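You operate a simulated robot arm through the tools that you are given. There is no shell and no other tool.

Carry out the task below with a simulated robot arm. There is one attempt and no reset: what you move stays moved.

JOB
Check the body's run-out on the rotary table and dab its neck.
Fine: dial down, one full turn by the knob, dial up; green up to 0.2 mm, else red; dabber back. Set down upright: paint dabber. A coat counts when it lies all over at full strength: go over it till it gets no stronger.

Only the result counts: the job must be done as asked and must still hold three seconds after the hand-in. Knocking over, shifting, dropping, spilling or breaking anything else fails it.

ROBOT AND FRAMES
A 6-joint arm with a four-finger gripper, fixed in place. Base frame: the origin is on the floor under the middle of its stand, x ahead of it, y to its left, z up; the work surface is at about z = 0.86. Units: m, degrees, N and s.
It reaches about 1.041 m from its shoulder. Its first joint turns from -166.0 to 166.0 degrees. Payload 3.67 kg.
Tool frame: the origin (TCP) lies between the finger pads and is the grasp point; the fingertips stand 0.028 m ahead of it; z points along the fingers, y is the line along which they close. The gripper opens to 0.112 m; its body begins 0.073 m behind the TCP.
Orientation is that of the tool frame in the base frame, as a unit quaternion [w, x, y, z]. With the fingers straight down and closing along the base's y, the tool's x points along the base's -x, its y along +y and its z along -z.

CONTROLS
- The arm moves only by the tool arm_command. Its argument "moves" is a list of rows, each an object of numbers (a shift or turn left out is 0, a gripper value left out holds the last): "x", "y", "z": the shift along the tool's x, y, z in m; "rx", "ry", "rz": the turn, a rotation vector about the tool's x, y, z in degrees; "hand": the finger opening in m, from 0 to 0.112. In form: [{"x": .., "y": .., "z": .., "rx": .., "ry": .., "rz": .., "hand": ..}, ...]. A call has 1 to 20 rows; each row shifts and turns the commanded pose from where the row before left it, along the tool's axes as they then stand. A row lasts 0.2 s, in which the tool goes at most 0.05 m and 8.6 degrees; a call with a longer step from one row to the next is refused whole, and so is a gripper value outside its range. Where a pose cannot be reached the arm comes as near as it can. A force on the tool above 90 N (or 10 N above the force at the start of the call, whichever is more), or a blocked arm, ends the call early, and 0.2 s more pass. The fingers move at their own pace (about 0.1025 m/s each) and stop on an object; they squeeze with about 36 N. The grip force told is the motor's: it shows also when the fingers shut on nothing. Time passes only in rows, and 0.2 s behind the last, so rows that do not move let the fingers close. It gives the time, the measured TCP pose, the force on the tool (base axes), the opening and the grip force at its end, in the units of the frame above (readings bear some noise), with the torque about the TCP (base axes, N m) and any sound that the robot's microphone picked up.
- Cameras (640 x 400 px; columns grow to the right, rows downward): "scene" is fixed at [0.2227, 0.4985, 1.5085]; the picture's right is [-0.03, -1.00, 0.00], its down [-0.73, 0.02, -0.69] and it looks along [0.69, -0.02, -0.73] (base axes); focal length 334 px, centre (320, 200). "wrist" rides on the gripper at [0.06, -0.018, -0.104] in the tool frame; the picture's right is [0.29, 0.96, 0.00], its down [-0.80, 0.24, -0.55] and it looks along [-0.53, 0.16, 0.83] (tool axes); focal length 234 px, centre (320, 200). There is no depth. A picture from a camera that has moved, and an enlarged one, comes with that camera's place and axes in the base frame and with its lens.
- get_image(camera): a new picture of that camera. No time passes.
- zoom(camera, box): a new picture of the part [left, top, right, bottom] of that camera's present view, enlarged. No time passes.
- close_job(): hands the job in; it is judged then, once.

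Places have to be worked out from the pictures, the camera data and where the tool is seen. Open the gripper and draw the arm clear of the work before you hand the job in, unless the task says otherwise.

The tools are called after "Request:" by a JSON object that holds its "name" and its "arguments". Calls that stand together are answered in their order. arm_command: Moves the arm, as the interface text tells. Its arguments: {"type":"object","properties":{"moves":{"type":"array"}},"required":["moves"]} The other tools are called the same way: get_image (camera) takes a picture; zoom (camera, box) takes an enlarged picture of a part of a camera's view; close_job () hands the job in.

At the start:

```text
time: 0.0
tool_pos: [0.5489, 0.2587, 1.1973]
orientation: [0.001, -0.001, 1.0, 0.001]
ft_force: [-0.3, 0.0, 0.0]
torque: [0.02, -0.02, 0.0]
grip_width: 0.1118
finger_force: 0.1
```

scene: 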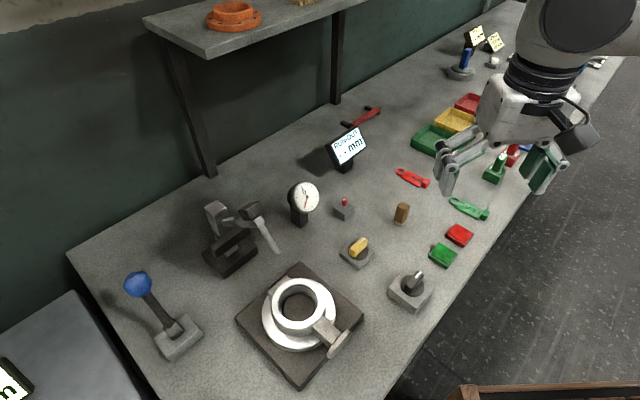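
wrist: 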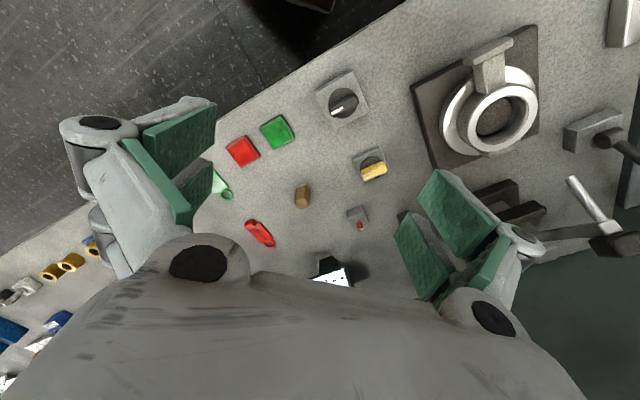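

The scene shows a bench with a ring-shaped body on a plate, a dial gauge, knobs, a display and other tools. I'll look closer at the parts before moving.

Request:
{"name": "zoom", "arguments": {"camera": "scene", "box": [60, 180, 380, 400]}}

Request:
{"name": "zoom", "arguments": {"camera": "scene", "box": [300, 100, 500, 320]}}

Request:
{"name": "zoom", "arguments": {"camera": "scene", "box": [400, 0, 640, 220]}}

Request:
{"name": "zoom", "arguments": {"camera": "wrist", "box": [200, 0, 640, 300]}}

```text
1.82 times, centred on (220, 290) of scene
camera zoom: at [0.2227, 0.4985, 1.5085], right [-0.03, -1.0, 0.0], down [-0.73, 0.02, -0.69], along [0.69, -0.02, -0.73], focal length 607 px, centre (502, 36)
```

zoom: 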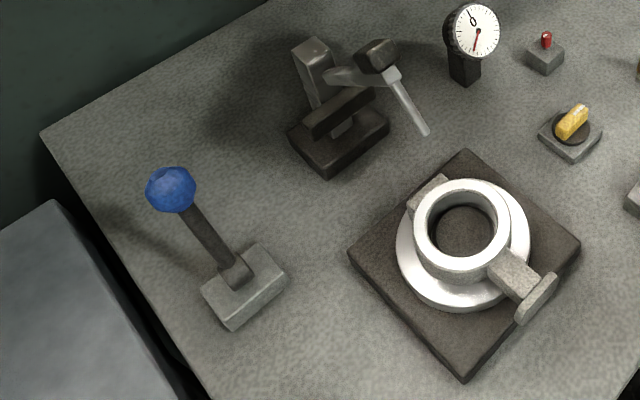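

```text
1.82 times, centred on (400, 210) of scene
camera zoom: at [0.2227, 0.4985, 1.5085], right [-0.03, -1.0, 0.0], down [-0.73, 0.02, -0.69], along [0.69, -0.02, -0.73], focal length 607 px, centre (174, 182)
```

zoom: 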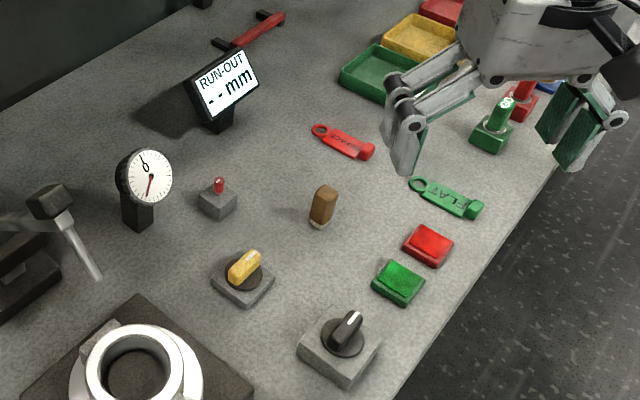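

```text
1.82 times, centred on (520, 110) of scene
camera zoom: at [0.2227, 0.4985, 1.5085], right [-0.03, -1.0, 0.0], down [-0.73, 0.02, -0.69], along [0.69, -0.02, -0.73], focal length 607 px, centre (-44, 364)
```

zoom: 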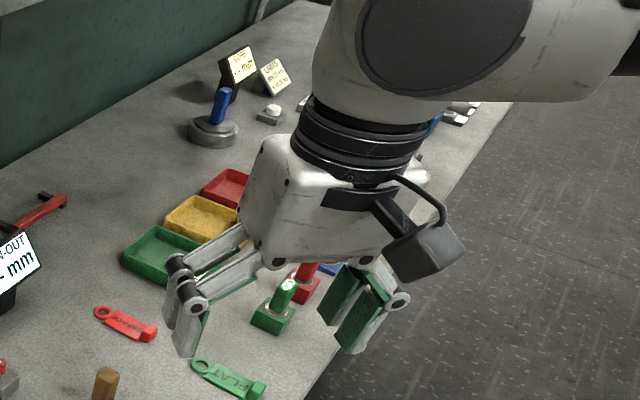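

```text
1.33 times, centred on (420, 150) of wrist
camera zoom: at [0.4886, 0.2408, 1.3016], right [-0.29, 0.96, 0.0], down [0.8, 0.24, 0.55], along [0.53, 0.16, -0.83], focal length 312 px, centre (187, 267)
```

zoom: 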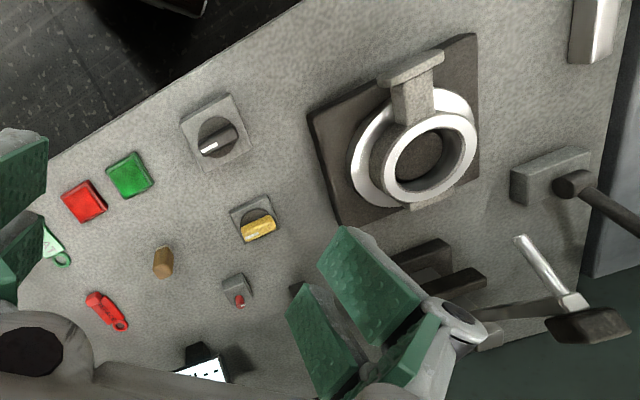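

I judge the white ring body to sit at about (0.51, 0.53), with the knobs near (0.66, 0.40) and (0.56, 0.30) and coloured pads near (0.65, 0.21) and (0.70, 0.15). To see the rest of the bench I move the tool toward -y at the same height.

Request:
{"name": "arm_command", "arguments": {"moves": [{"y": -0.05}, {"y": -0.05}, {"y": -0.05}, {"y": -0.05}, {"y": -0.05}, {"y": -0.05}, {}]}}

Request:
{"name": "get_image", "arguments": {"camera": "wrist"}}

Request:
{"name": "get_image", "arguments": {"camera": "scene"}}

```text
time: 1.6
tool_pos: [0.5472, -0.0431, 1.1981]
orientation: [0.0, 0.0, 1.0, 0.0]
ft_force: [-0.2, 0.1, 0.3]
torque: [0.0, 0.01, 0.01]
grip_width: 0.1118
finger_force: 0.0
```

```text
taken
camera wrist: at [0.4873, -0.0606, 1.3019], right [-0.29, 0.96, 0.0], down [0.8, 0.24, 0.55], along [0.53, 0.16, -0.83], focal length 234 px, centre (320, 200)
```

wrist: 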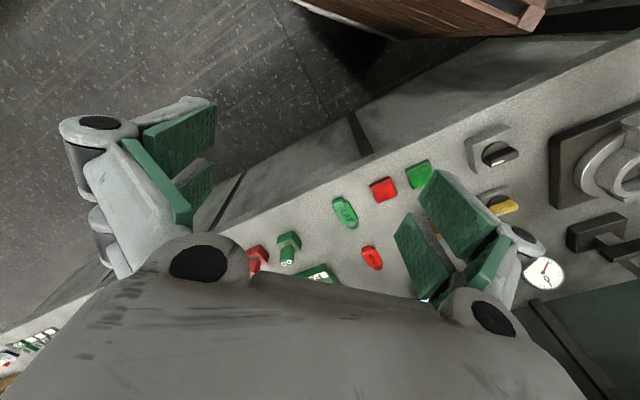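

```text
taken
```

scene: 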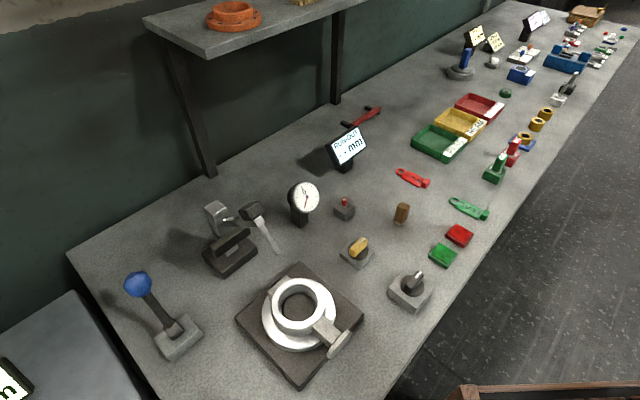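

Request:
{"name": "zoom", "arguments": {"camera": "scene", "box": [440, 0, 640, 125]}}

Request:
{"name": "zoom", "arguments": {"camera": "scene", "box": [380, 80, 560, 200]}}

Request:
{"name": "zoom", "arguments": {"camera": "scene", "box": [380, 160, 500, 280]}}

Request:
{"name": "zoom", "arguments": {"camera": "scene", "box": [320, 180, 440, 320]}}

Request:
{"name": "zoom", "arguments": {"camera": "scene", "box": [190, 170, 330, 290]}}

Request:
{"name": "zoom", "arguments": {"camera": "scene", "box": [230, 255, 370, 395]}}

```text
3.20 times, centred on (540, 62) of scene
camera zoom: at [0.2227, 0.4985, 1.5085], right [-0.03, -1.0, 0.0], down [-0.73, 0.02, -0.69], along [0.69, -0.02, -0.73], focal length 1069 px, centre (-384, 640)
```

zoom: 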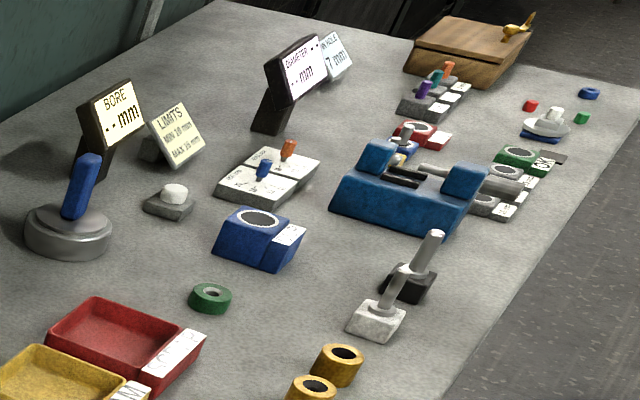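

```text
3.33 times, centred on (470, 140) of scene
camera zoom: at [0.2227, 0.4985, 1.5085], right [-0.03, -1.0, 0.0], down [-0.73, 0.02, -0.69], along [0.69, -0.02, -0.73], focal length 1113 px, centre (-180, 400)
```

zoom: 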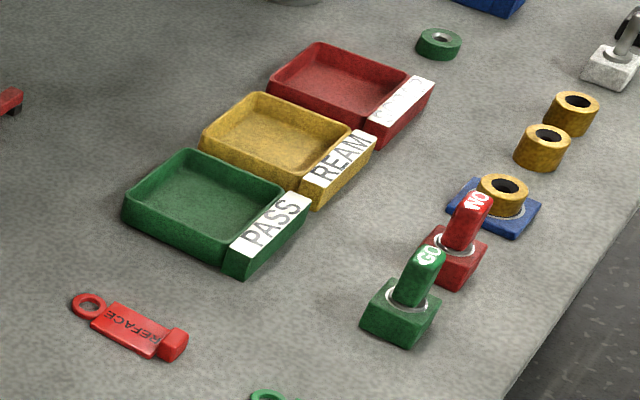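

```text
3.33 times, centred on (440, 220) of scene
camera zoom: at [0.2227, 0.4985, 1.5085], right [-0.03, -1.0, 0.0], down [-0.73, 0.02, -0.69], along [0.69, -0.02, -0.73], focal length 1113 px, centre (-80, 133)
```

zoom: 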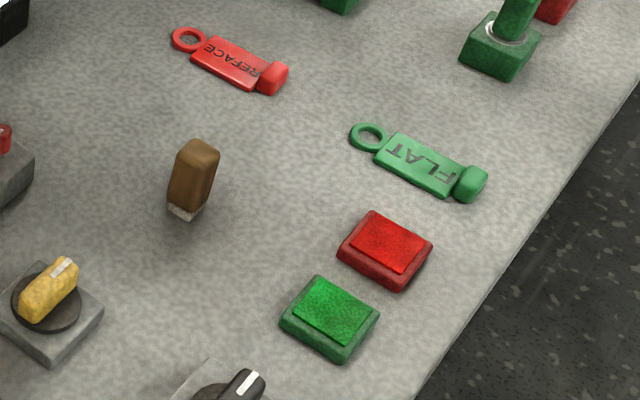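

```text
2.86 times, centred on (380, 250) of scene
camera zoom: at [0.2227, 0.4985, 1.5085], right [-0.03, -1.0, 0.0], down [-0.73, 0.02, -0.69], along [0.69, -0.02, -0.73], focal length 954 px, centre (149, 57)
```

zoom: 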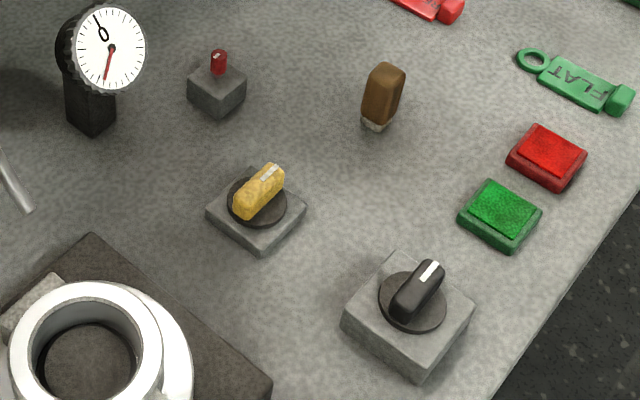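

```text
3.33 times, centred on (260, 230) of scene
camera zoom: at [0.2227, 0.4985, 1.5085], right [-0.03, -1.0, 0.0], down [-0.73, 0.02, -0.69], along [0.69, -0.02, -0.73], focal length 1113 px, centre (520, 100)
```

zoom: 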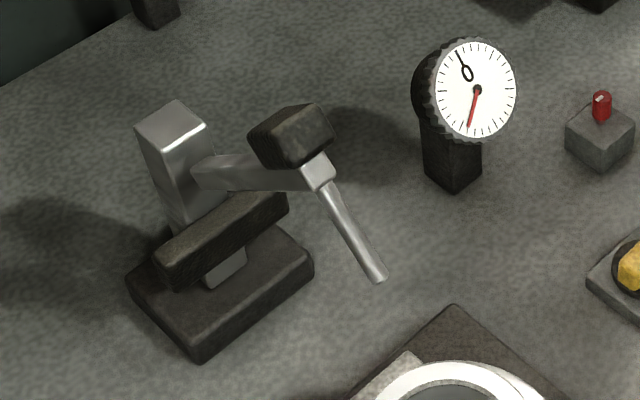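

```text
2.86 times, centred on (300, 325) of scene
camera zoom: at [0.2227, 0.4985, 1.5085], right [-0.03, -1.0, 0.0], down [-0.73, 0.02, -0.69], along [0.69, -0.02, -0.73], focal length 954 px, centre (377, -157)
```

zoom: 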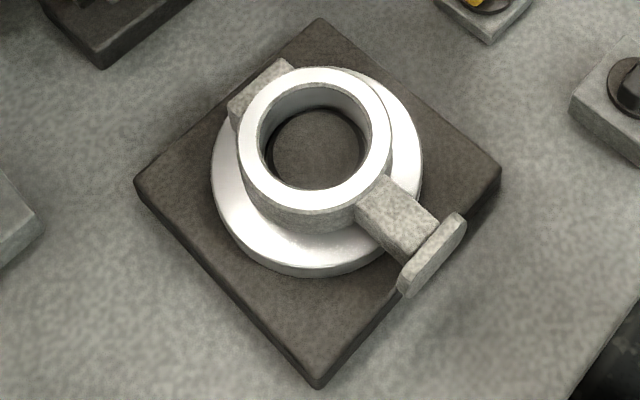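

The nearby bench shows a run-out stand with a stylus near (0.66, 0.69), a blue-ball lever, two knobs, green/red pads and a brown dabber-like peg; the far section belongs to another job. I move the wrist camera over the dial stand and body to see the mechanism.

Request:
{"name": "arm_command", "arguments": {"moves": [{"y": 0.047, "x": 0.013}, {"y": 0.047, "x": 0.013}, {"y": 0.047, "x": 0.013}, {"y": 0.047, "x": 0.013}, {"y": 0.047, "x": 0.013}, {"y": 0.047, "x": 0.013}, {"y": 0.047, "x": 0.013}, {"y": 0.047, "x": 0.013}, {"y": 0.047, "x": 0.013}, {"y": 0.047, "x": 0.013}, {"y": 0.047, "x": 0.013}, {"y": 0.047, "x": 0.013}, {"y": 0.047, "x": 0.013}, {}]}}

Request:
{"name": "get_image", "arguments": {"camera": "wrist"}}

Request:
{"name": "zoom", "arguments": {"camera": "wrist", "box": [200, 0, 460, 280]}}

```text
time: 4.6
tool_pos: [0.3818, 0.5685, 1.1993]
orientation: [0.0, 0.0, 1.0, 0.0]
ft_force: [0.2, 0.5, 0.5]
torque: [0.01, -0.01, -0.01]
grip_width: 0.1117
finger_force: 0.0
```

```text
taken
camera wrist: at [0.3219, 0.5488, 1.3029], right [-0.29, 0.96, 0.0], down [0.8, 0.24, 0.55], along [0.53, 0.16, -0.83], focal length 234 px, centre (320, 200)
```

wrist: 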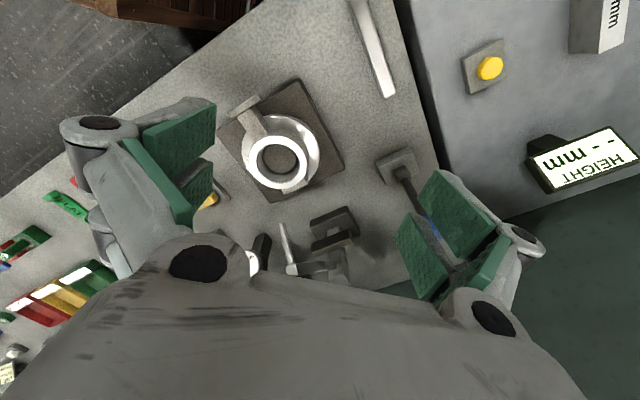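

```text
1.43 times, centred on (330, 140) of wrist
camera zoom: at [0.3219, 0.5488, 1.3029], right [-0.29, 0.96, 0.0], down [0.8, 0.24, 0.55], along [0.53, 0.16, -0.83], focal length 334 px, centre (306, 286)
```

zoom: 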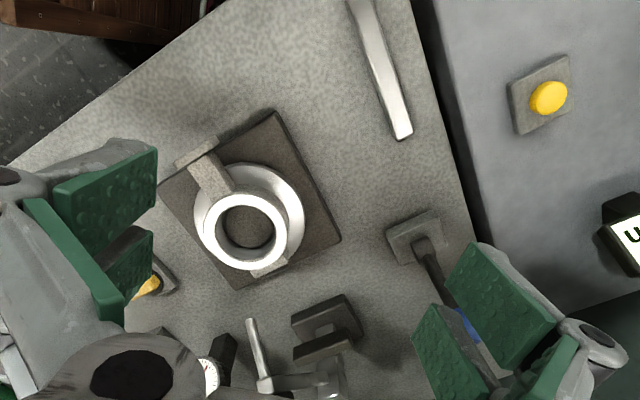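

Another side bench with a HEIGHT display belongs to a different job. I now go over the dial stand to see how its dial is lowered.

Request:
{"name": "arm_command", "arguments": {"moves": [{"x": -0.045, "y": 0.012}, {"x": -0.045, "y": 0.012}, {"x": -0.045, "y": 0.012}, {"x": -0.045, "y": 0.012}, {"x": -0.02, "y": 0.01}, {}]}}

Request:
{"name": "get_image", "arguments": {"camera": "wrist"}}

Request:
{"name": "zoom", "arguments": {"camera": "wrist", "box": [200, 0, 440, 240]}}

```text
time: 6.0
tool_pos: [0.5638, 0.5745, 1.1698]
orientation: [0.0, 0.0, 1.0, 0.001]
ft_force: [-0.3, -0.4, -0.9]
torque: [0.01, -0.02, 0.0]
grip_width: 0.1119
finger_force: 0.0
out of reach, approached as far as the arm can: row 3, 4, 5
```

```text
taken
camera wrist: at [0.5045, 0.556, 1.2741], right [-0.29, 0.96, 0.0], down [0.8, 0.24, 0.55], along [0.53, 0.16, -0.83], focal length 234 px, centre (320, 200)
```

wrist: 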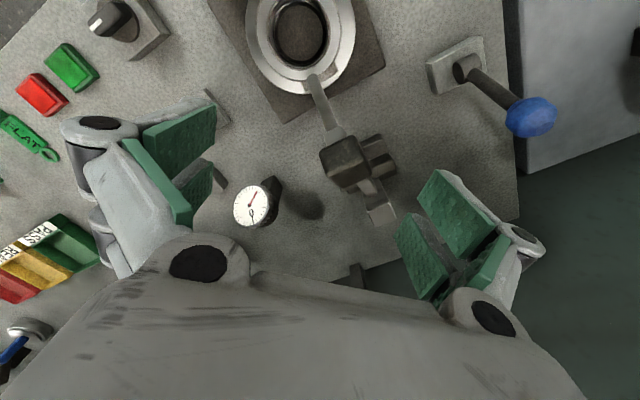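

```text
1.67 times, centred on (320, 120) of wrist
camera zoom: at [0.5045, 0.556, 1.2741], right [-0.29, 0.96, 0.0], down [0.8, 0.24, 0.55], along [0.53, 0.16, -0.83], focal length 390 px, centre (320, 333)
```

zoom: 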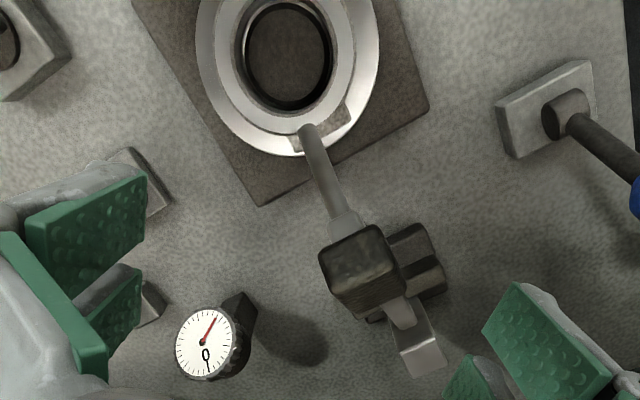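

The stylus tip is at about (0.525, 0.556, 1.078), raised above the ring, with its black head near (0.563, 0.592, 1.125). I back off and tilt the hand forward for a side view of the stand's mechanism.

Request:
{"name": "arm_command", "arguments": {"moves": [{"x": 0.05}, {"x": 0.05}, {"x": 0.05}, {"x": 0.05}, {}]}}

```text
time: 7.2
tool_pos: [0.3621, 0.5766, 1.1723]
orientation: [0.0, 0.001, 1.0, 0.001]
ft_force: [-0.3, 0.9, -0.3]
torque: [0.0, 0.0, 0.0]
grip_width: 0.1121
finger_force: 0.0
```

The pose follows from where the arm really stopped. Now I tilt the hand 40° forward for the side view.

Request:
{"name": "arm_command", "arguments": {"moves": [{"ry": -8}, {"ry": -8}, {"ry": -8}, {"ry": -8}, {"ry": -8}, {}]}}

Request:
{"name": "get_image", "arguments": {"camera": "wrist"}}

Request:
{"name": "zoom", "arguments": {"camera": "wrist", "box": [220, 20, 440, 240]}}

```text
time: 8.6
tool_pos: [0.3636, 0.5759, 1.1717]
orientation: [0.343, 0.0, 0.939, 0.001]
ft_force: [-1.1, 0.1, -0.1]
torque: [0.03, 0.04, 0.0]
grip_width: 0.1119
finger_force: 0.0
```

```text
taken
camera wrist: at [0.25, 0.5581, 1.2129], right [-0.22, 0.96, -0.18], down [0.25, 0.24, 0.94], along [0.94, 0.16, -0.3], focal length 234 px, centre (320, 200)
```

wrist: 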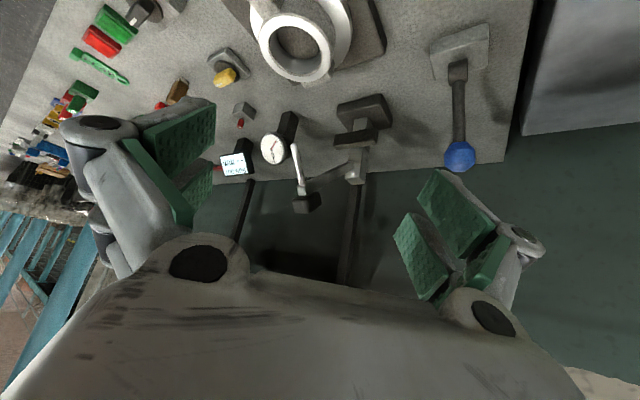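

```text
1.82 times, centred on (330, 130) of wrist
camera zoom: at [0.25, 0.5581, 1.2129], right [-0.22, 0.96, -0.18], down [0.25, 0.24, 0.94], along [0.94, 0.16, -0.3], focal length 426 px, centre (302, 327)
```

zoom: 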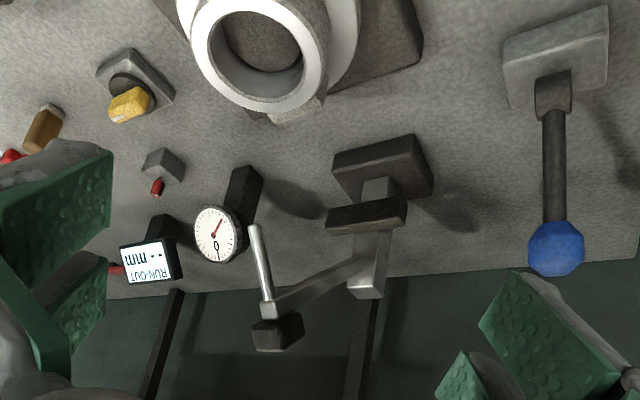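

The stand's arm is hinged at its post top near (0.70, 0.71, 0.99) and slopes up about 36° to the black head, so "dial down" should mean swinging the head down so the stylus meets the ring rim. Next I level the hand and go closer over the two knobs to identify the table knob.

Request:
{"name": "arm_command", "arguments": {"moves": [{"ry": 8}, {"ry": 8}, {"ry": 8}, {"ry": 8}, {"ry": 8}, {"y": -0.045, "x": -0.01}, {"y": -0.045, "x": -0.01}, {"y": -0.045, "x": -0.02}, {"y": -0.03, "x": -0.035}, {"y": -0.03, "x": -0.035}, {"x": -0.045}, {"x": -0.045}, {"z": 0.04, "x": -0.02}, {"z": 0.04, "x": -0.02}, {"z": 0.04, "x": -0.02}, {}]}}

Request:
{"name": "get_image", "arguments": {"camera": "wrist"}}

Request:
{"name": "zoom", "arguments": {"camera": "wrist", "box": [200, 0, 440, 240]}}

```text
time: 12.0
tool_pos: [0.6221, 0.3845, 1.0502]
orientation: [0.0, 0.0, 1.0, 0.0]
ft_force: [0.3, 0.5, -0.5]
torque: [-0.01, -0.03, -0.02]
grip_width: 0.112
finger_force: 0.1
```

```text
taken
camera wrist: at [0.5614, 0.3657, 1.1537], right [-0.29, 0.96, 0.0], down [0.8, 0.24, 0.55], along [0.53, 0.16, -0.83], focal length 234 px, centre (320, 200)
```

wrist: 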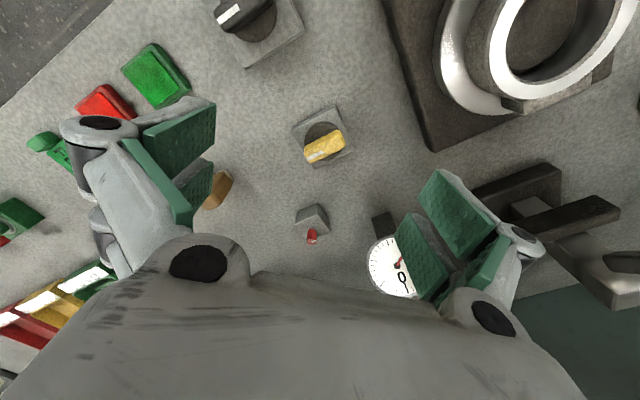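

```text
1.67 times, centred on (320, 120) of wrist
camera zoom: at [0.5614, 0.3657, 1.1537], right [-0.29, 0.96, 0.0], down [0.8, 0.24, 0.55], along [0.53, 0.16, -0.83], focal length 390 px, centre (320, 333)
```

zoom: 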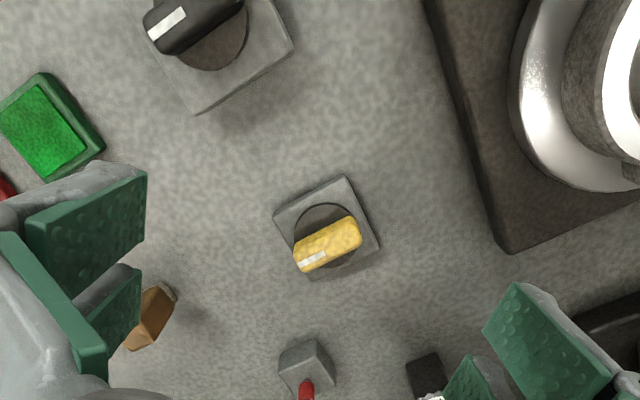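

The picture shows both pointer knobs (black and yellow, each with a white end mark) and a small red-topped grey box. I zoom in on them and on the red item from the scene camera for any labels.

Request:
{"name": "zoom", "arguments": {"camera": "wrist", "box": [270, 80, 380, 250]}}

Request:
{"name": "zoom", "arguments": {"camera": "wrist", "box": [190, 0, 320, 80]}}

Request:
{"name": "zoom", "arguments": {"camera": "wrist", "box": [440, 150, 640, 320]}}

Request:
{"name": "zoom", "arguments": {"camera": "scene", "box": [120, 250, 220, 380]}}

```text
2.35 times, centred on (325, 165) of wrist
camera zoom: at [0.5614, 0.3657, 1.1537], right [-0.29, 0.96, 0.0], down [0.8, 0.24, 0.55], along [0.53, 0.16, -0.83], focal length 551 px, centre (308, 282)
```

zoom: 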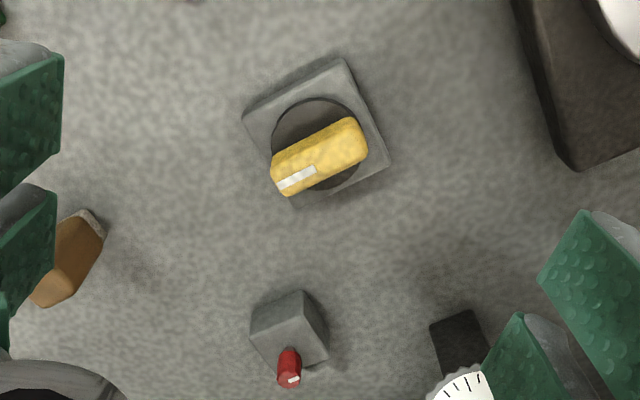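

```text
4.92 times, centred on (255, 40) of wrist
camera zoom: at [0.5614, 0.3657, 1.1537], right [-0.29, 0.96, 0.0], down [0.8, 0.24, 0.55], along [0.53, 0.16, -0.83], focal length 1153 px, centre (640, 988)
```

zoom: 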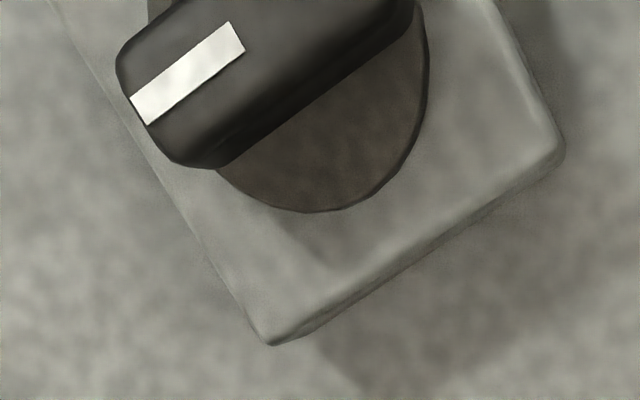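

```text
2.35 times, centred on (540, 235) of wrist
camera zoom: at [0.5614, 0.3657, 1.1537], right [-0.29, 0.96, 0.0], down [0.8, 0.24, 0.55], along [0.53, 0.16, -0.83], focal length 551 px, centre (-198, 118)
```

zoom: 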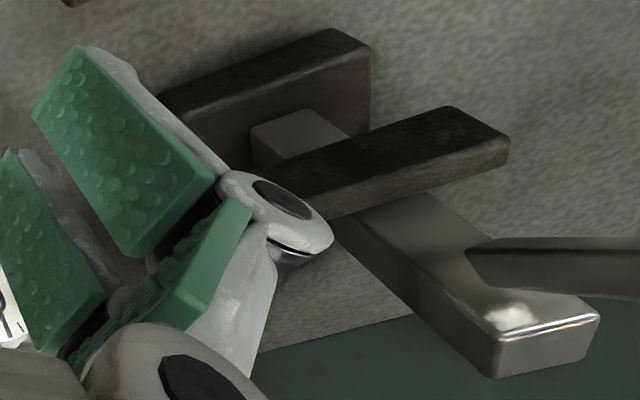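

```text
3.08 times, centred on (170, 315) of scene
camera zoom: at [0.2227, 0.4985, 1.5085], right [-0.03, -1.0, 0.0], down [-0.73, 0.02, -0.69], along [0.69, -0.02, -0.73], focal length 1028 px, centre (782, -154)
```

zoom: 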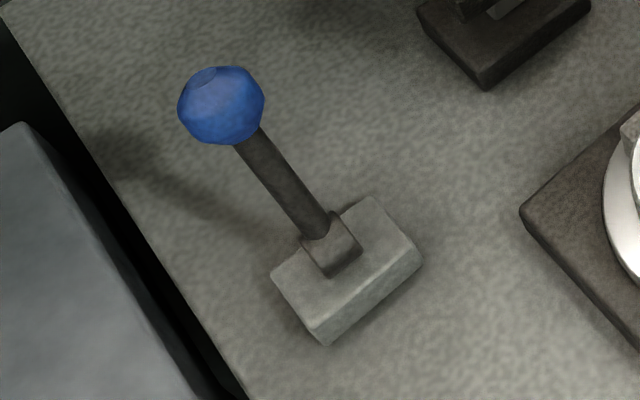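

The stand's grey post seems to lean back from its base, like a rocker frame, with a black cross-bar in front at about (0.64, 0.67, 0.95). I need a better side view of it, so I back off, yaw the hand about 34° and tilt it.

Request:
{"name": "arm_command", "arguments": {"moves": [{"z": -0.04}, {"x": 0.045}, {"x": 0.045}, {"x": 0.045}, {"x": 0.03, "y": 0.015}, {"rz": -8.5}, {"rz": -8.5}, {"rz": -8.5}, {"rz": -8.5}, {"ry": -7.5}, {"ry": -7.5}, {"ry": -7.5}, {"ry": -7.5}, {}]}}

Request:
{"name": "get_image", "arguments": {"camera": "wrist"}}

Request:
{"name": "zoom", "arguments": {"camera": "wrist", "box": [220, 60, 440, 280]}}

```text
time: 15.0
tool_pos: [0.4579, 0.3972, 1.0906]
orientation: [0.248, -0.282, 0.924, 0.077]
ft_force: [-1.3, -0.7, -0.6]
torque: [0.01, -0.02, 0.01]
grip_width: 0.112
finger_force: 0.0
```

```text
taken
camera wrist: at [0.3816, 0.3236, 1.1516], right [-0.74, 0.65, -0.14], down [0.21, 0.43, 0.88], along [0.64, 0.62, -0.45], focal length 234 px, centre (320, 200)
```

wrist: 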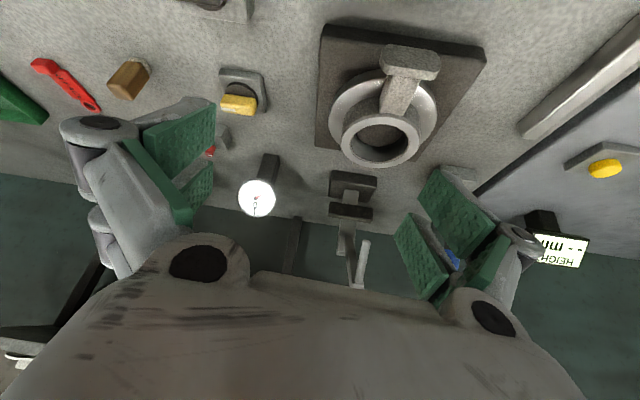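

```text
1.82 times, centred on (330, 170) of wrist
camera zoom: at [0.3816, 0.3236, 1.1516], right [-0.74, 0.65, -0.14], down [0.21, 0.43, 0.88], along [0.64, 0.62, -0.45], focal length 426 px, centre (302, 254)
```

zoom: 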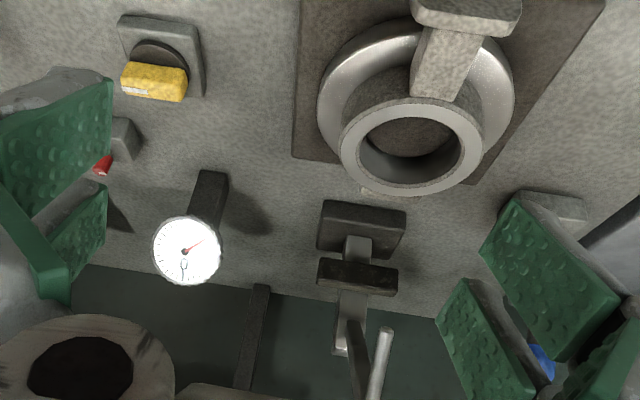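

The post is behind the bar from this side, but I still can't tell how it hinges. I'll take a lateral view looking along +y from about (0.62, 0.28).

Request:
{"name": "arm_command", "arguments": {"moves": [{"ry": 7.5}, {"ry": 7.5}, {"ry": 7.5}, {"ry": 7.5}, {"rz": -7, "x": -0.02, "y": -0.045}, {"rz": -7, "x": -0.02, "y": -0.045}, {"rz": -7, "x": -0.02, "y": -0.035}, {"rz": -6, "x": -0.02, "y": -0.035}, {"y": -0.03}, {"z": 0.04}, {"ry": -7.5}, {"ry": -7.5}, {"ry": -7.5}, {"ry": -7.5}, {"ry": -7.5}, {}]}}

Request:
{"name": "get_image", "arguments": {"camera": "wrist"}}

Request:
{"name": "zoom", "arguments": {"camera": "wrist", "box": [220, 60, 440, 280]}}

```text
time: 18.4
tool_pos: [0.6488, 0.3233, 1.0507]
orientation: [0.278, -0.481, 0.816, 0.163]
ft_force: [-0.4, 0.0, -0.5]
torque: [-0.01, 0.0, 0.0]
grip_width: 0.1121
finger_force: 0.0
```

```text
taken
camera wrist: at [0.6117, 0.217, 1.097], right [-0.95, 0.26, -0.18], down [-0.07, 0.37, 0.93], along [0.31, 0.89, -0.34], focal length 234 px, centre (320, 200)
```

wrist: 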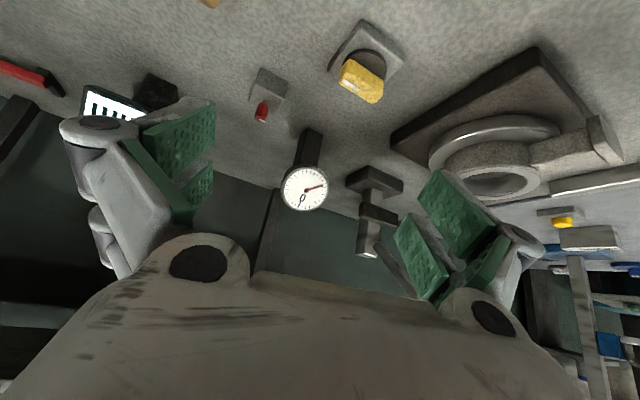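

```text
1.82 times, centred on (330, 170) of wrist
camera zoom: at [0.6117, 0.217, 1.097], right [-0.95, 0.26, -0.18], down [-0.07, 0.37, 0.93], along [0.31, 0.89, -0.34], focal length 426 px, centre (302, 254)
```

zoom: 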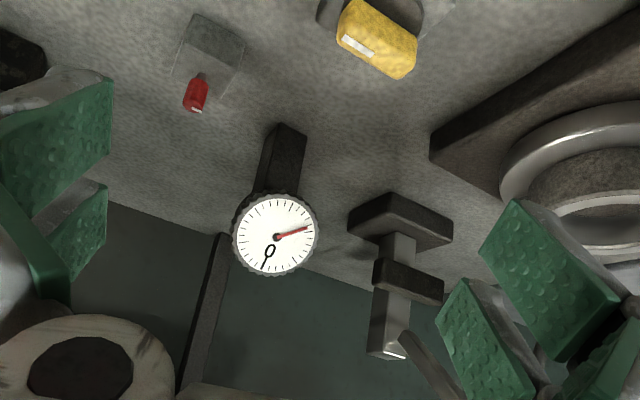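

From several views the stand's post is vertical at about (0.659, 0.686) up to z ≈ 1.035, the arm hinging near its top and its black head at about (0.563, 0.592, 1.125). I'll raise, yaw to 45° (in the arm's plane) and look from the near side to pin down the head before touching it.

Request:
{"name": "arm_command", "arguments": {"moves": [{"ry": 7.5}, {"ry": 7.5}, {"ry": 7.5}, {"ry": 7.5}, {"ry": 7.5}, {"z": -0.05}, {"z": -0.05}, {"z": -0.05}, {"rz": 8}, {"rz": 8}, {"x": 0.01, "y": 0.045}, {"x": 0.01, "y": 0.045}, {"x": 0.01, "y": 0.045}, {"x": 0.01, "y": 0.045}, {"x": 0.01, "y": 0.045}, {"x": 0.01, "y": 0.03}, {}]}}

Request:
{"name": "get_image", "arguments": {"camera": "wrist"}}

Request:
{"name": "get_image", "arguments": {"camera": "scene"}}

```text
time: 22.0
tool_pos: [0.4264, 0.459, 1.2039]
orientation: [0.001, -0.383, 0.924, 0.0]
ft_force: [0.6, -0.2, 0.1]
torque: [-0.03, 0.03, 0.0]
grip_width: 0.1119
finger_force: 0.1
```

```text
taken
camera wrist: at [0.3969, 0.4027, 1.3072], right [-0.88, 0.47, 0.0], down [0.39, 0.73, 0.55], along [0.26, 0.49, -0.83], focal length 234 px, centre (320, 200)
```

wrist: 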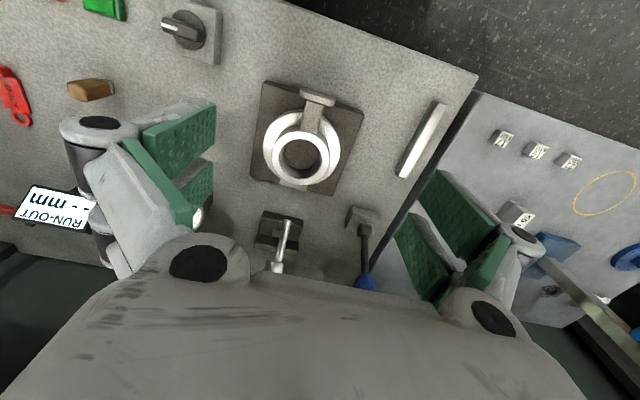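

```text
taken
```

scene: 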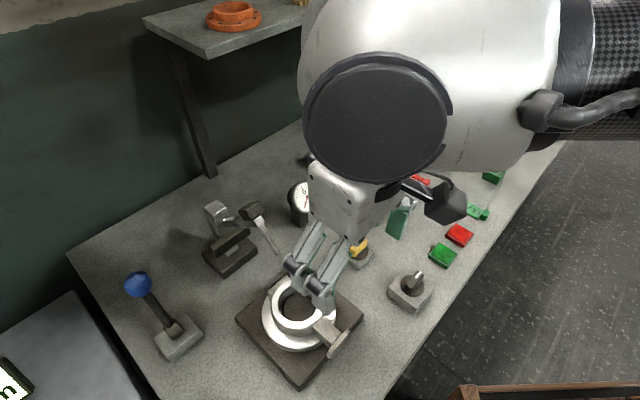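

The hand is yawed 45° in the arm's plane; my refined estimate of the black head is (0.567, 0.594, 1.122). I tilt 20° forward and go to a pre-approach 10 cm back from it, fingers open.

Request:
{"name": "arm_command", "arguments": {"moves": [{"ry": -7}, {"ry": -7}, {"ry": -6}, {"x": -0.039, "y": -0.001, "z": 0.011}, {"x": -0.039, "y": -0.001, "z": 0.011}, {"x": -0.039, "y": -0.001, "z": 0.011}, {"x": -0.039, "y": -0.001, "z": 0.011}, {}]}}

Request:
{"name": "get_image", "arguments": {"camera": "wrist"}}

Request:
{"name": "get_image", "arguments": {"camera": "scene"}}

```text
time: 23.8
tool_pos: [0.5451, 0.573, 1.2128]
orientation: [0.161, -0.377, 0.91, 0.067]
ft_force: [-0.9, 0.5, 1.4]
torque: [0.03, 0.0, 0.04]
grip_width: 0.112
finger_force: 0.0
```

```text
taken
camera wrist: at [0.4926, 0.4939, 1.2903], right [-0.87, 0.49, -0.1], down [0.23, 0.56, 0.79], along [0.44, 0.67, -0.6], focal length 234 px, centre (320, 200)
```

wrist: 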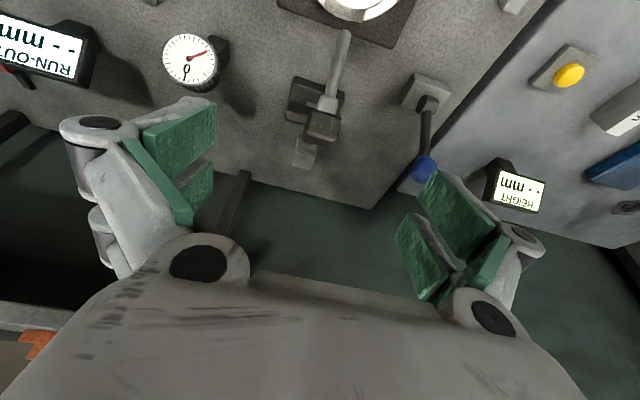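

```text
taken
```

scene: 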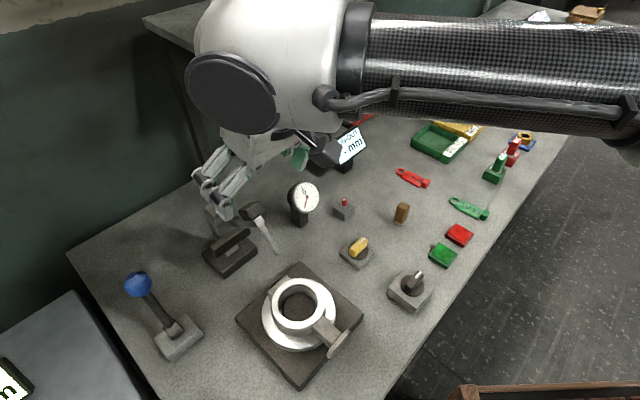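

The head, stylus and post top are now clear in the wrist view, agreeing with my estimate. I zoom for the hinge detail before descending.

Request:
{"name": "zoom", "arguments": {"camera": "wrist", "box": [240, 0, 440, 200]}}

Request:
{"name": "zoom", "arguments": {"camera": "scene", "box": [180, 150, 320, 290]}}

```text
2.00 times, centred on (340, 100) of wrist
camera zoom: at [0.4926, 0.4939, 1.2903], right [-0.87, 0.49, -0.1], down [0.23, 0.56, 0.79], along [0.44, 0.67, -0.6], focal length 468 px, centre (280, 400)
```

zoom: 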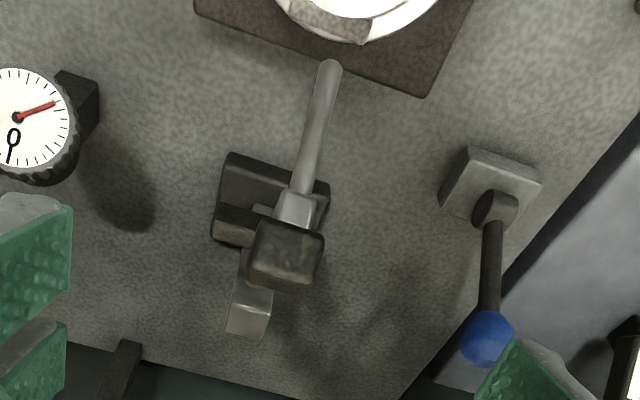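

```text
2.86 times, centred on (250, 220) of scene
camera zoom: at [0.2227, 0.4985, 1.5085], right [-0.03, -1.0, 0.0], down [-0.73, 0.02, -0.69], along [0.69, -0.02, -0.73], focal length 954 px, centre (520, 143)
```

zoom: 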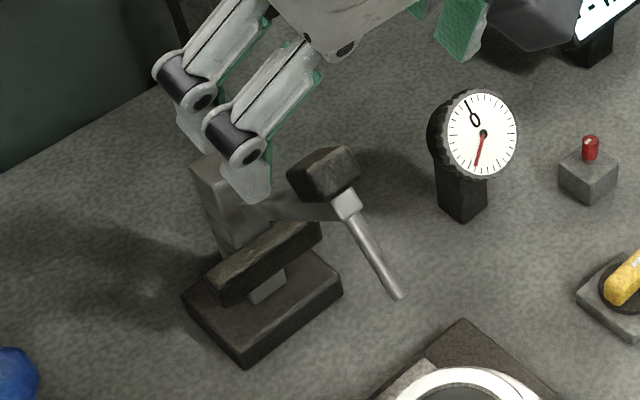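

The arm swings in the vertical plane, and the fingers straddle it cleanly. I descend about 9.6 cm along the tool so the pads flank the head, then look before closing.

Request:
{"name": "arm_command", "arguments": {"moves": [{"z": 0.035}, {"z": 0.035}, {"z": 0.024}, {}]}}

Request:
{"name": "get_image", "arguments": {"camera": "wrist"}}

Request:
{"name": "zoom", "arguments": {"camera": "scene", "box": [180, 150, 320, 290]}}

```text
time: 24.8
tool_pos: [0.5662, 0.5951, 1.1246]
orientation: [0.159, -0.377, 0.91, 0.068]
ft_force: [-0.3, -0.4, -0.3]
torque: [0.0, 0.01, 0.0]
grip_width: 0.1119
finger_force: 0.0
```

```text
taken
camera wrist: at [0.5149, 0.5168, 1.2018], right [-0.87, 0.49, -0.1], down [0.23, 0.56, 0.79], along [0.44, 0.67, -0.6], focal length 234 px, centre (320, 200)
```

wrist: 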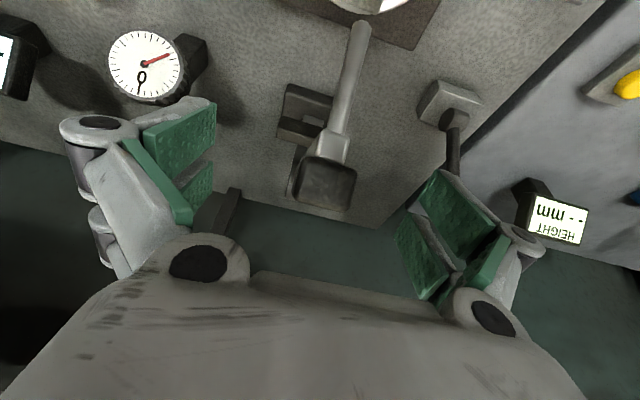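

```text
2.86 times, centred on (250, 220) of scene
camera zoom: at [0.2227, 0.4985, 1.5085], right [-0.03, -1.0, 0.0], down [-0.73, 0.02, -0.69], along [0.69, -0.02, -0.73], focal length 954 px, centre (520, 143)
```

zoom: 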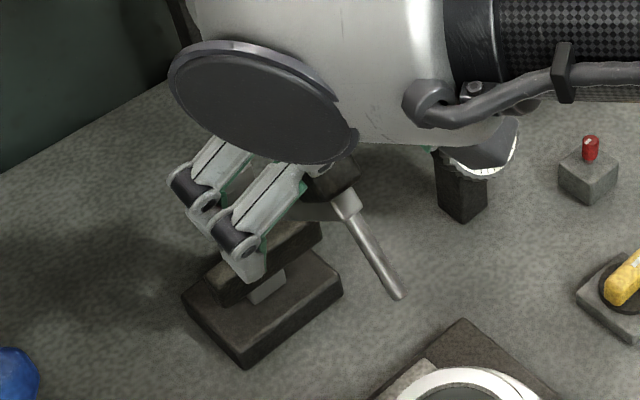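

The head sits at the TCP image point (about (320,190)), roughly centred. I zoom to check its lateral centring before closing.

Request:
{"name": "zoom", "arguments": {"camera": "wrist", "box": [230, 90, 430, 250]}}

```text
2.50 times, centred on (330, 170) of wrist
camera zoom: at [0.5149, 0.5168, 1.2018], right [-0.87, 0.49, -0.1], down [0.23, 0.56, 0.79], along [0.44, 0.67, -0.6], focal length 585 px, centre (295, 275)
```

zoom: 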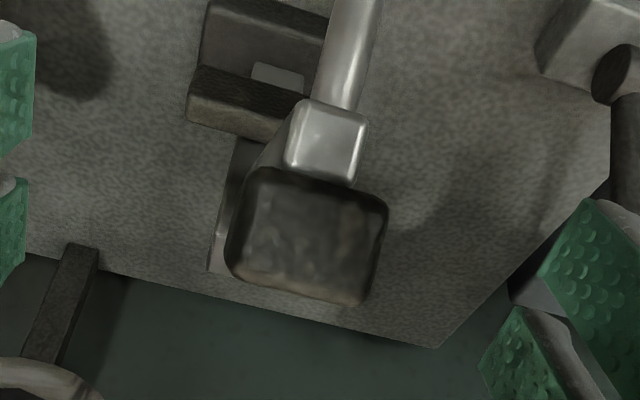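

The head is within 2 mm of the grip line; I shift 2 mm and close the fingers on it.

Request:
{"name": "arm_command", "arguments": {"moves": [{"y": 0.002}, {"hand": 0.015}, {}, {}, {}, {}]}}

Request:
{"name": "get_image", "arguments": {"camera": "wrist"}}

```text
time: 26.2
tool_pos: [0.5661, 0.5946, 1.1257]
orientation: [0.161, -0.377, 0.91, 0.066]
ft_force: [6.2, -10.5, 0.5]
torque: [-0.3, -0.07, -0.1]
grip_width: 0.027
finger_force: 44.9
```

```text
taken
camera wrist: at [0.5147, 0.5172, 1.2025], right [-0.87, 0.49, -0.1], down [0.23, 0.56, 0.79], along [0.44, 0.67, -0.6], focal length 234 px, centre (320, 200)
```

wrist: 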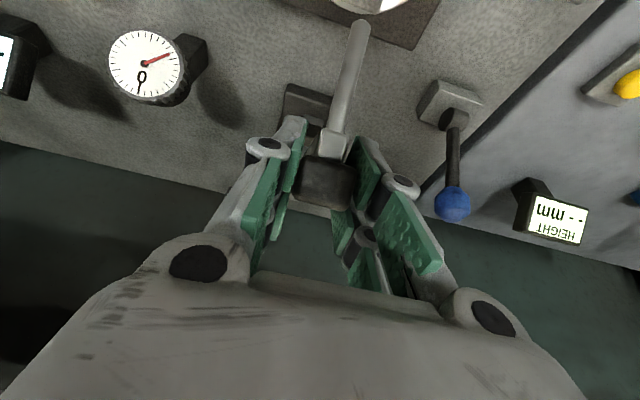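

The head is held (27 mm wide) with a slight side load. I ease that by 1.5 mm and try swinging it 3° along its arc about the post top, watching the force.

Request:
{"name": "arm_command", "arguments": {"moves": [{"y": -0.0015}, {"x": 0.004, "z": 0.0022, "ry": -1.5}, {"x": 0.004, "z": 0.0022, "ry": -1.5}, {}]}}

Request:
{"name": "zoom", "arguments": {"camera": "scene", "box": [180, 150, 320, 290]}}

```text
time: 27.2
tool_pos: [0.5629, 0.5908, 1.1202]
orientation: [0.185, -0.375, 0.905, 0.078]
ft_force: [2.8, -7.1, 8.0]
torque: [0.35, -0.48, 0.01]
grip_width: 0.0269
finger_force: 45.3
```

```text
2.86 times, centred on (250, 220) of scene
camera zoom: at [0.2227, 0.4985, 1.5085], right [-0.03, -1.0, 0.0], down [-0.73, 0.02, -0.69], along [0.69, -0.02, -0.73], focal length 954 px, centre (520, 143)
```

zoom: 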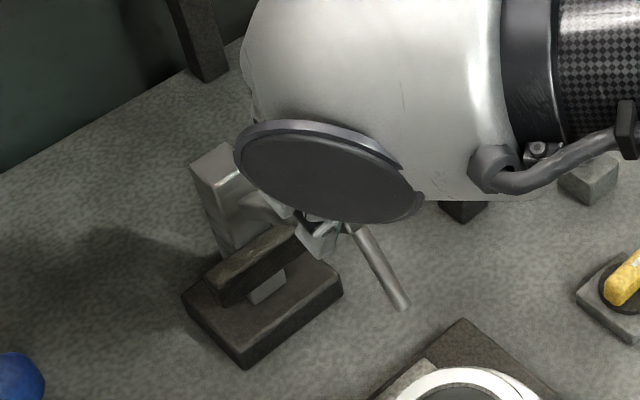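

The stylus moved with the head at about 8 N with the base unmoved, so the dial is lowered by hand. I continue along the arc in steps.

Request:
{"name": "arm_command", "arguments": {"moves": [{"x": 0.008, "z": 0.0044, "ry": -3}, {"x": 0.008, "z": 0.0044, "ry": -3}, {"x": 0.008, "z": 0.0044, "ry": -3}, {}]}}

Request:
{"name": "zoom", "arguments": {"camera": "scene", "box": [180, 150, 320, 290]}}

Request:
{"name": "get_image", "arguments": {"camera": "wrist"}}

```text
time: 28.2
tool_pos: [0.5491, 0.5794, 1.0991]
orientation: [0.255, -0.368, 0.888, 0.108]
ft_force: [-8.5, -3.3, 15.6]
torque: [0.82, -0.7, 0.03]
grip_width: 0.0271
finger_force: 45.2
```

```text
2.86 times, centred on (250, 220) of scene
camera zoom: at [0.2227, 0.4985, 1.5085], right [-0.03, -1.0, 0.0], down [-0.73, 0.02, -0.69], along [0.69, -0.02, -0.73], focal length 954 px, centre (520, 143)
```

zoom: 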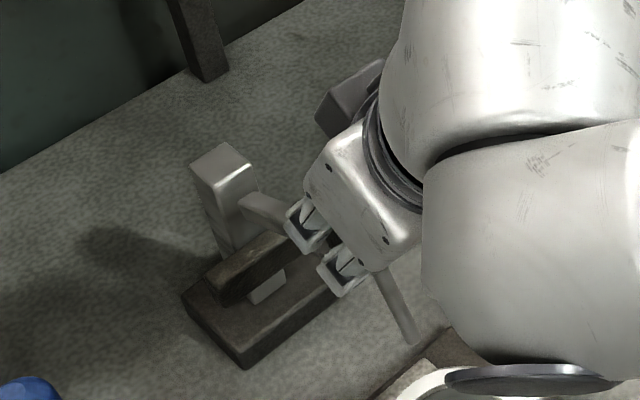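

```text
taken
camera wrist: at [0.4885, 0.4905, 1.1536], right [-0.85, 0.5, -0.15], down [0.1, 0.44, 0.89], along [0.52, 0.74, -0.42], focal length 234 px, centre (320, 200)
```

wrist: 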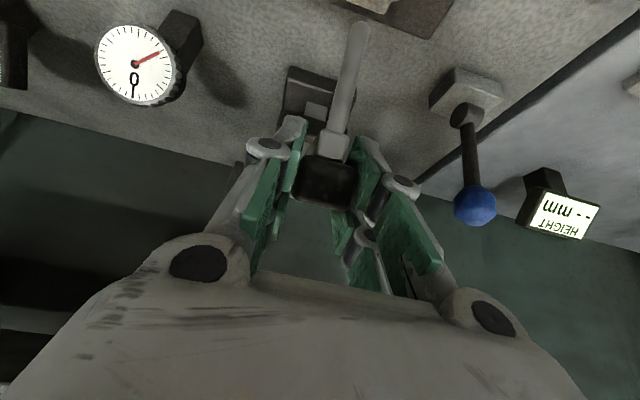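

It keeps swinging; the extra load is radial, meaning my arc is a few mm tight, so I ease back slightly along the tool and continue.

Request:
{"name": "arm_command", "arguments": {"moves": [{"z": -0.0025}, {"x": 0.008, "z": 0.0032, "ry": -3}, {"x": 0.008, "z": 0.0032, "ry": -3}, {"x": 0.008, "z": 0.0032, "ry": -3}, {}]}}

Request:
{"name": "get_image", "arguments": {"camera": "wrist"}}

Request:
{"name": "get_image", "arguments": {"camera": "scene"}}

```text
time: 29.4
tool_pos: [0.5415, 0.57, 1.0763]
orientation: [0.323, -0.359, 0.865, 0.135]
ft_force: [14.4, 25.5, -6.3]
torque: [0.77, -0.59, 0.1]
grip_width: 0.027
finger_force: 44.8
```

```text
taken
camera wrist: at [0.4741, 0.4764, 1.1154], right [-0.83, 0.52, -0.19], down [0.0, 0.34, 0.94], along [0.56, 0.78, -0.28], focal length 234 px, centre (320, 200)
```

wrist: 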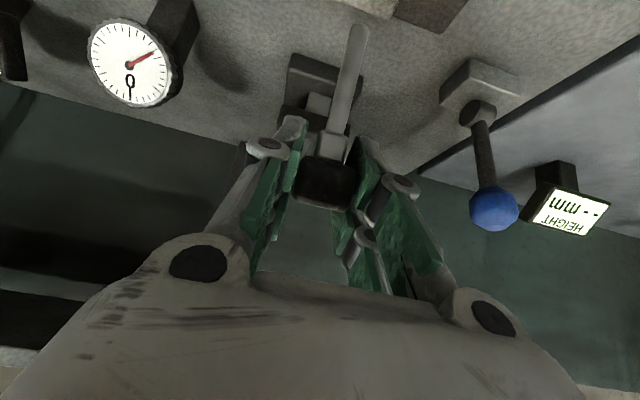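

```text
taken
```

scene: 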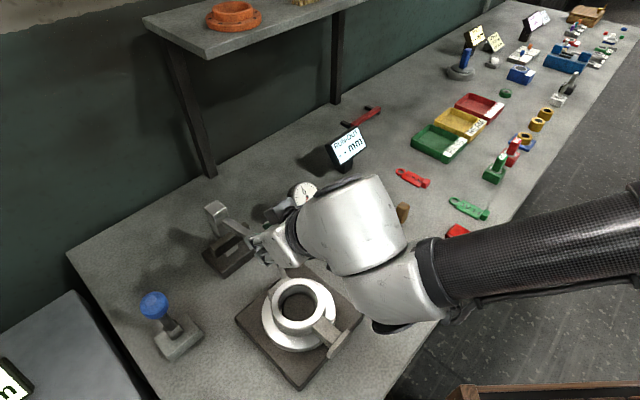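

Interesting: the blue-ball lever swung too (its ball moved about 6 cm toward the robot), so that lever is coupled to the dial arm. I correct my arc by 3 mm toward the hinge and go on lowering in small steps.

Request:
{"name": "arm_command", "arguments": {"moves": [{"z": 0.003}, {"x": 0.008, "z": 0.004, "ry": -3}, {"x": 0.008, "z": 0.004, "ry": -3}, {}]}}

Request:
{"name": "get_image", "arguments": {"camera": "wrist"}}

Request:
{"name": "get_image", "arguments": {"camera": "scene"}}

```text
time: 30.4
tool_pos: [0.5364, 0.5657, 1.0579]
orientation: [0.369, -0.351, 0.847, 0.153]
ft_force: [-10.4, -5.1, 13.2]
torque: [0.86, -0.8, 0.05]
grip_width: 0.0269
finger_force: 45.0
```

```text
taken
camera wrist: at [0.4667, 0.4691, 1.0852], right [-0.82, 0.54, -0.21], down [-0.07, 0.27, 0.96], along [0.57, 0.8, -0.18], focal length 234 px, centre (320, 200)
```

wrist: 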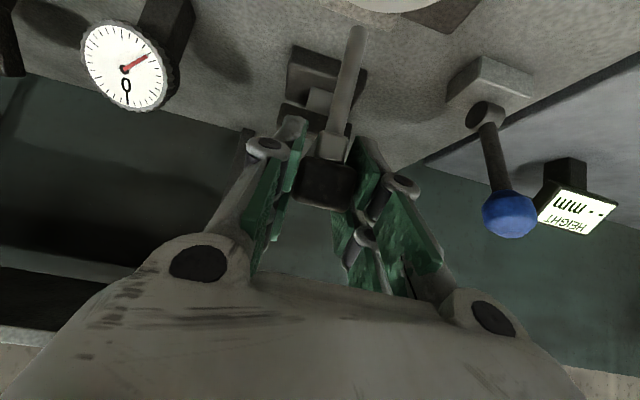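

```text
taken
```

scene: 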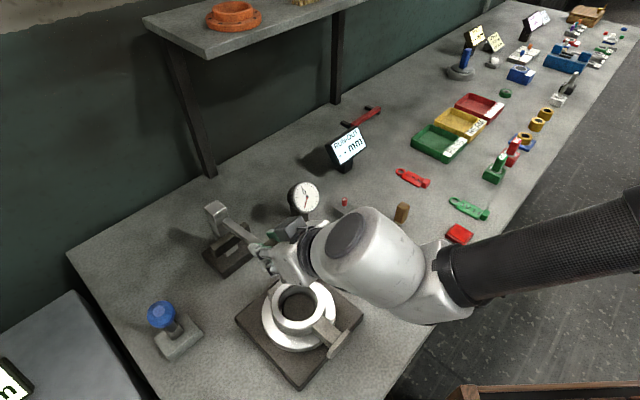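

The arm is about 27° down and the lever follows; forces are moderate. I continue in 3° steps.

Request:
{"name": "arm_command", "arguments": {"moves": [{"x": 0.008, "z": 0.0035, "ry": -3}, {"x": 0.008, "z": 0.0035, "ry": -3}, {}]}}

Request:
{"name": "get_image", "arguments": {"camera": "wrist"}}

Request:
{"name": "zoom", "arguments": {"camera": "scene", "box": [130, 180, 370, 400]}}

```text
time: 31.2
tool_pos: [0.5337, 0.5614, 1.0407]
orientation: [0.412, -0.342, 0.827, 0.171]
ft_force: [-1.6, -0.5, 8.9]
torque: [0.96, -0.97, -0.04]
grip_width: 0.0267
finger_force: 45.0
```

```text
taken
camera wrist: at [0.462, 0.4645, 1.0552], right [-0.8, 0.56, -0.23], down [-0.14, 0.19, 0.97], along [0.58, 0.81, -0.08], focal length 234 px, centre (320, 200)
```

wrist: 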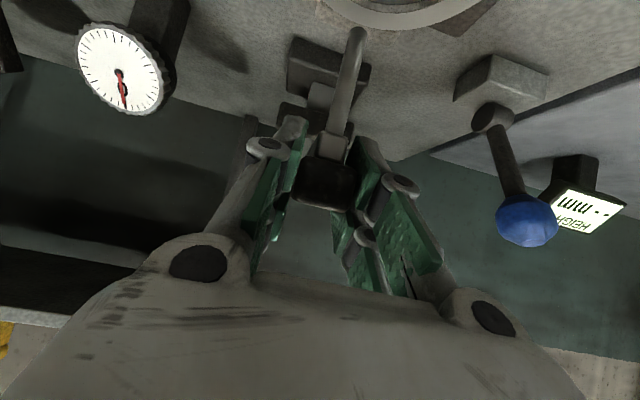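

```text
1.82 times, centred on (250, 290) of scene
camera zoom: at [0.2227, 0.4985, 1.5085], right [-0.03, -1.0, 0.0], down [-0.73, 0.02, -0.69], along [0.69, -0.02, -0.73], focal length 607 px, centre (447, 36)
```

zoom: 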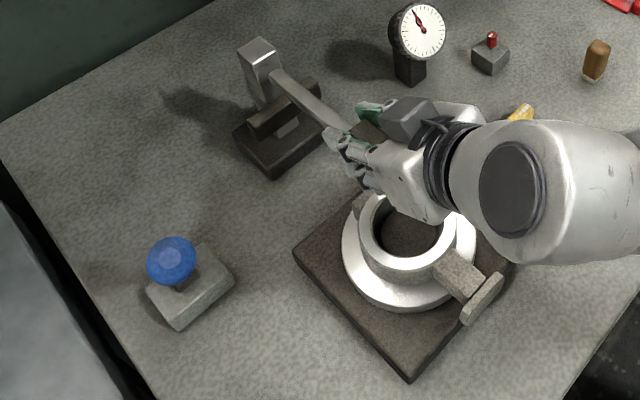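

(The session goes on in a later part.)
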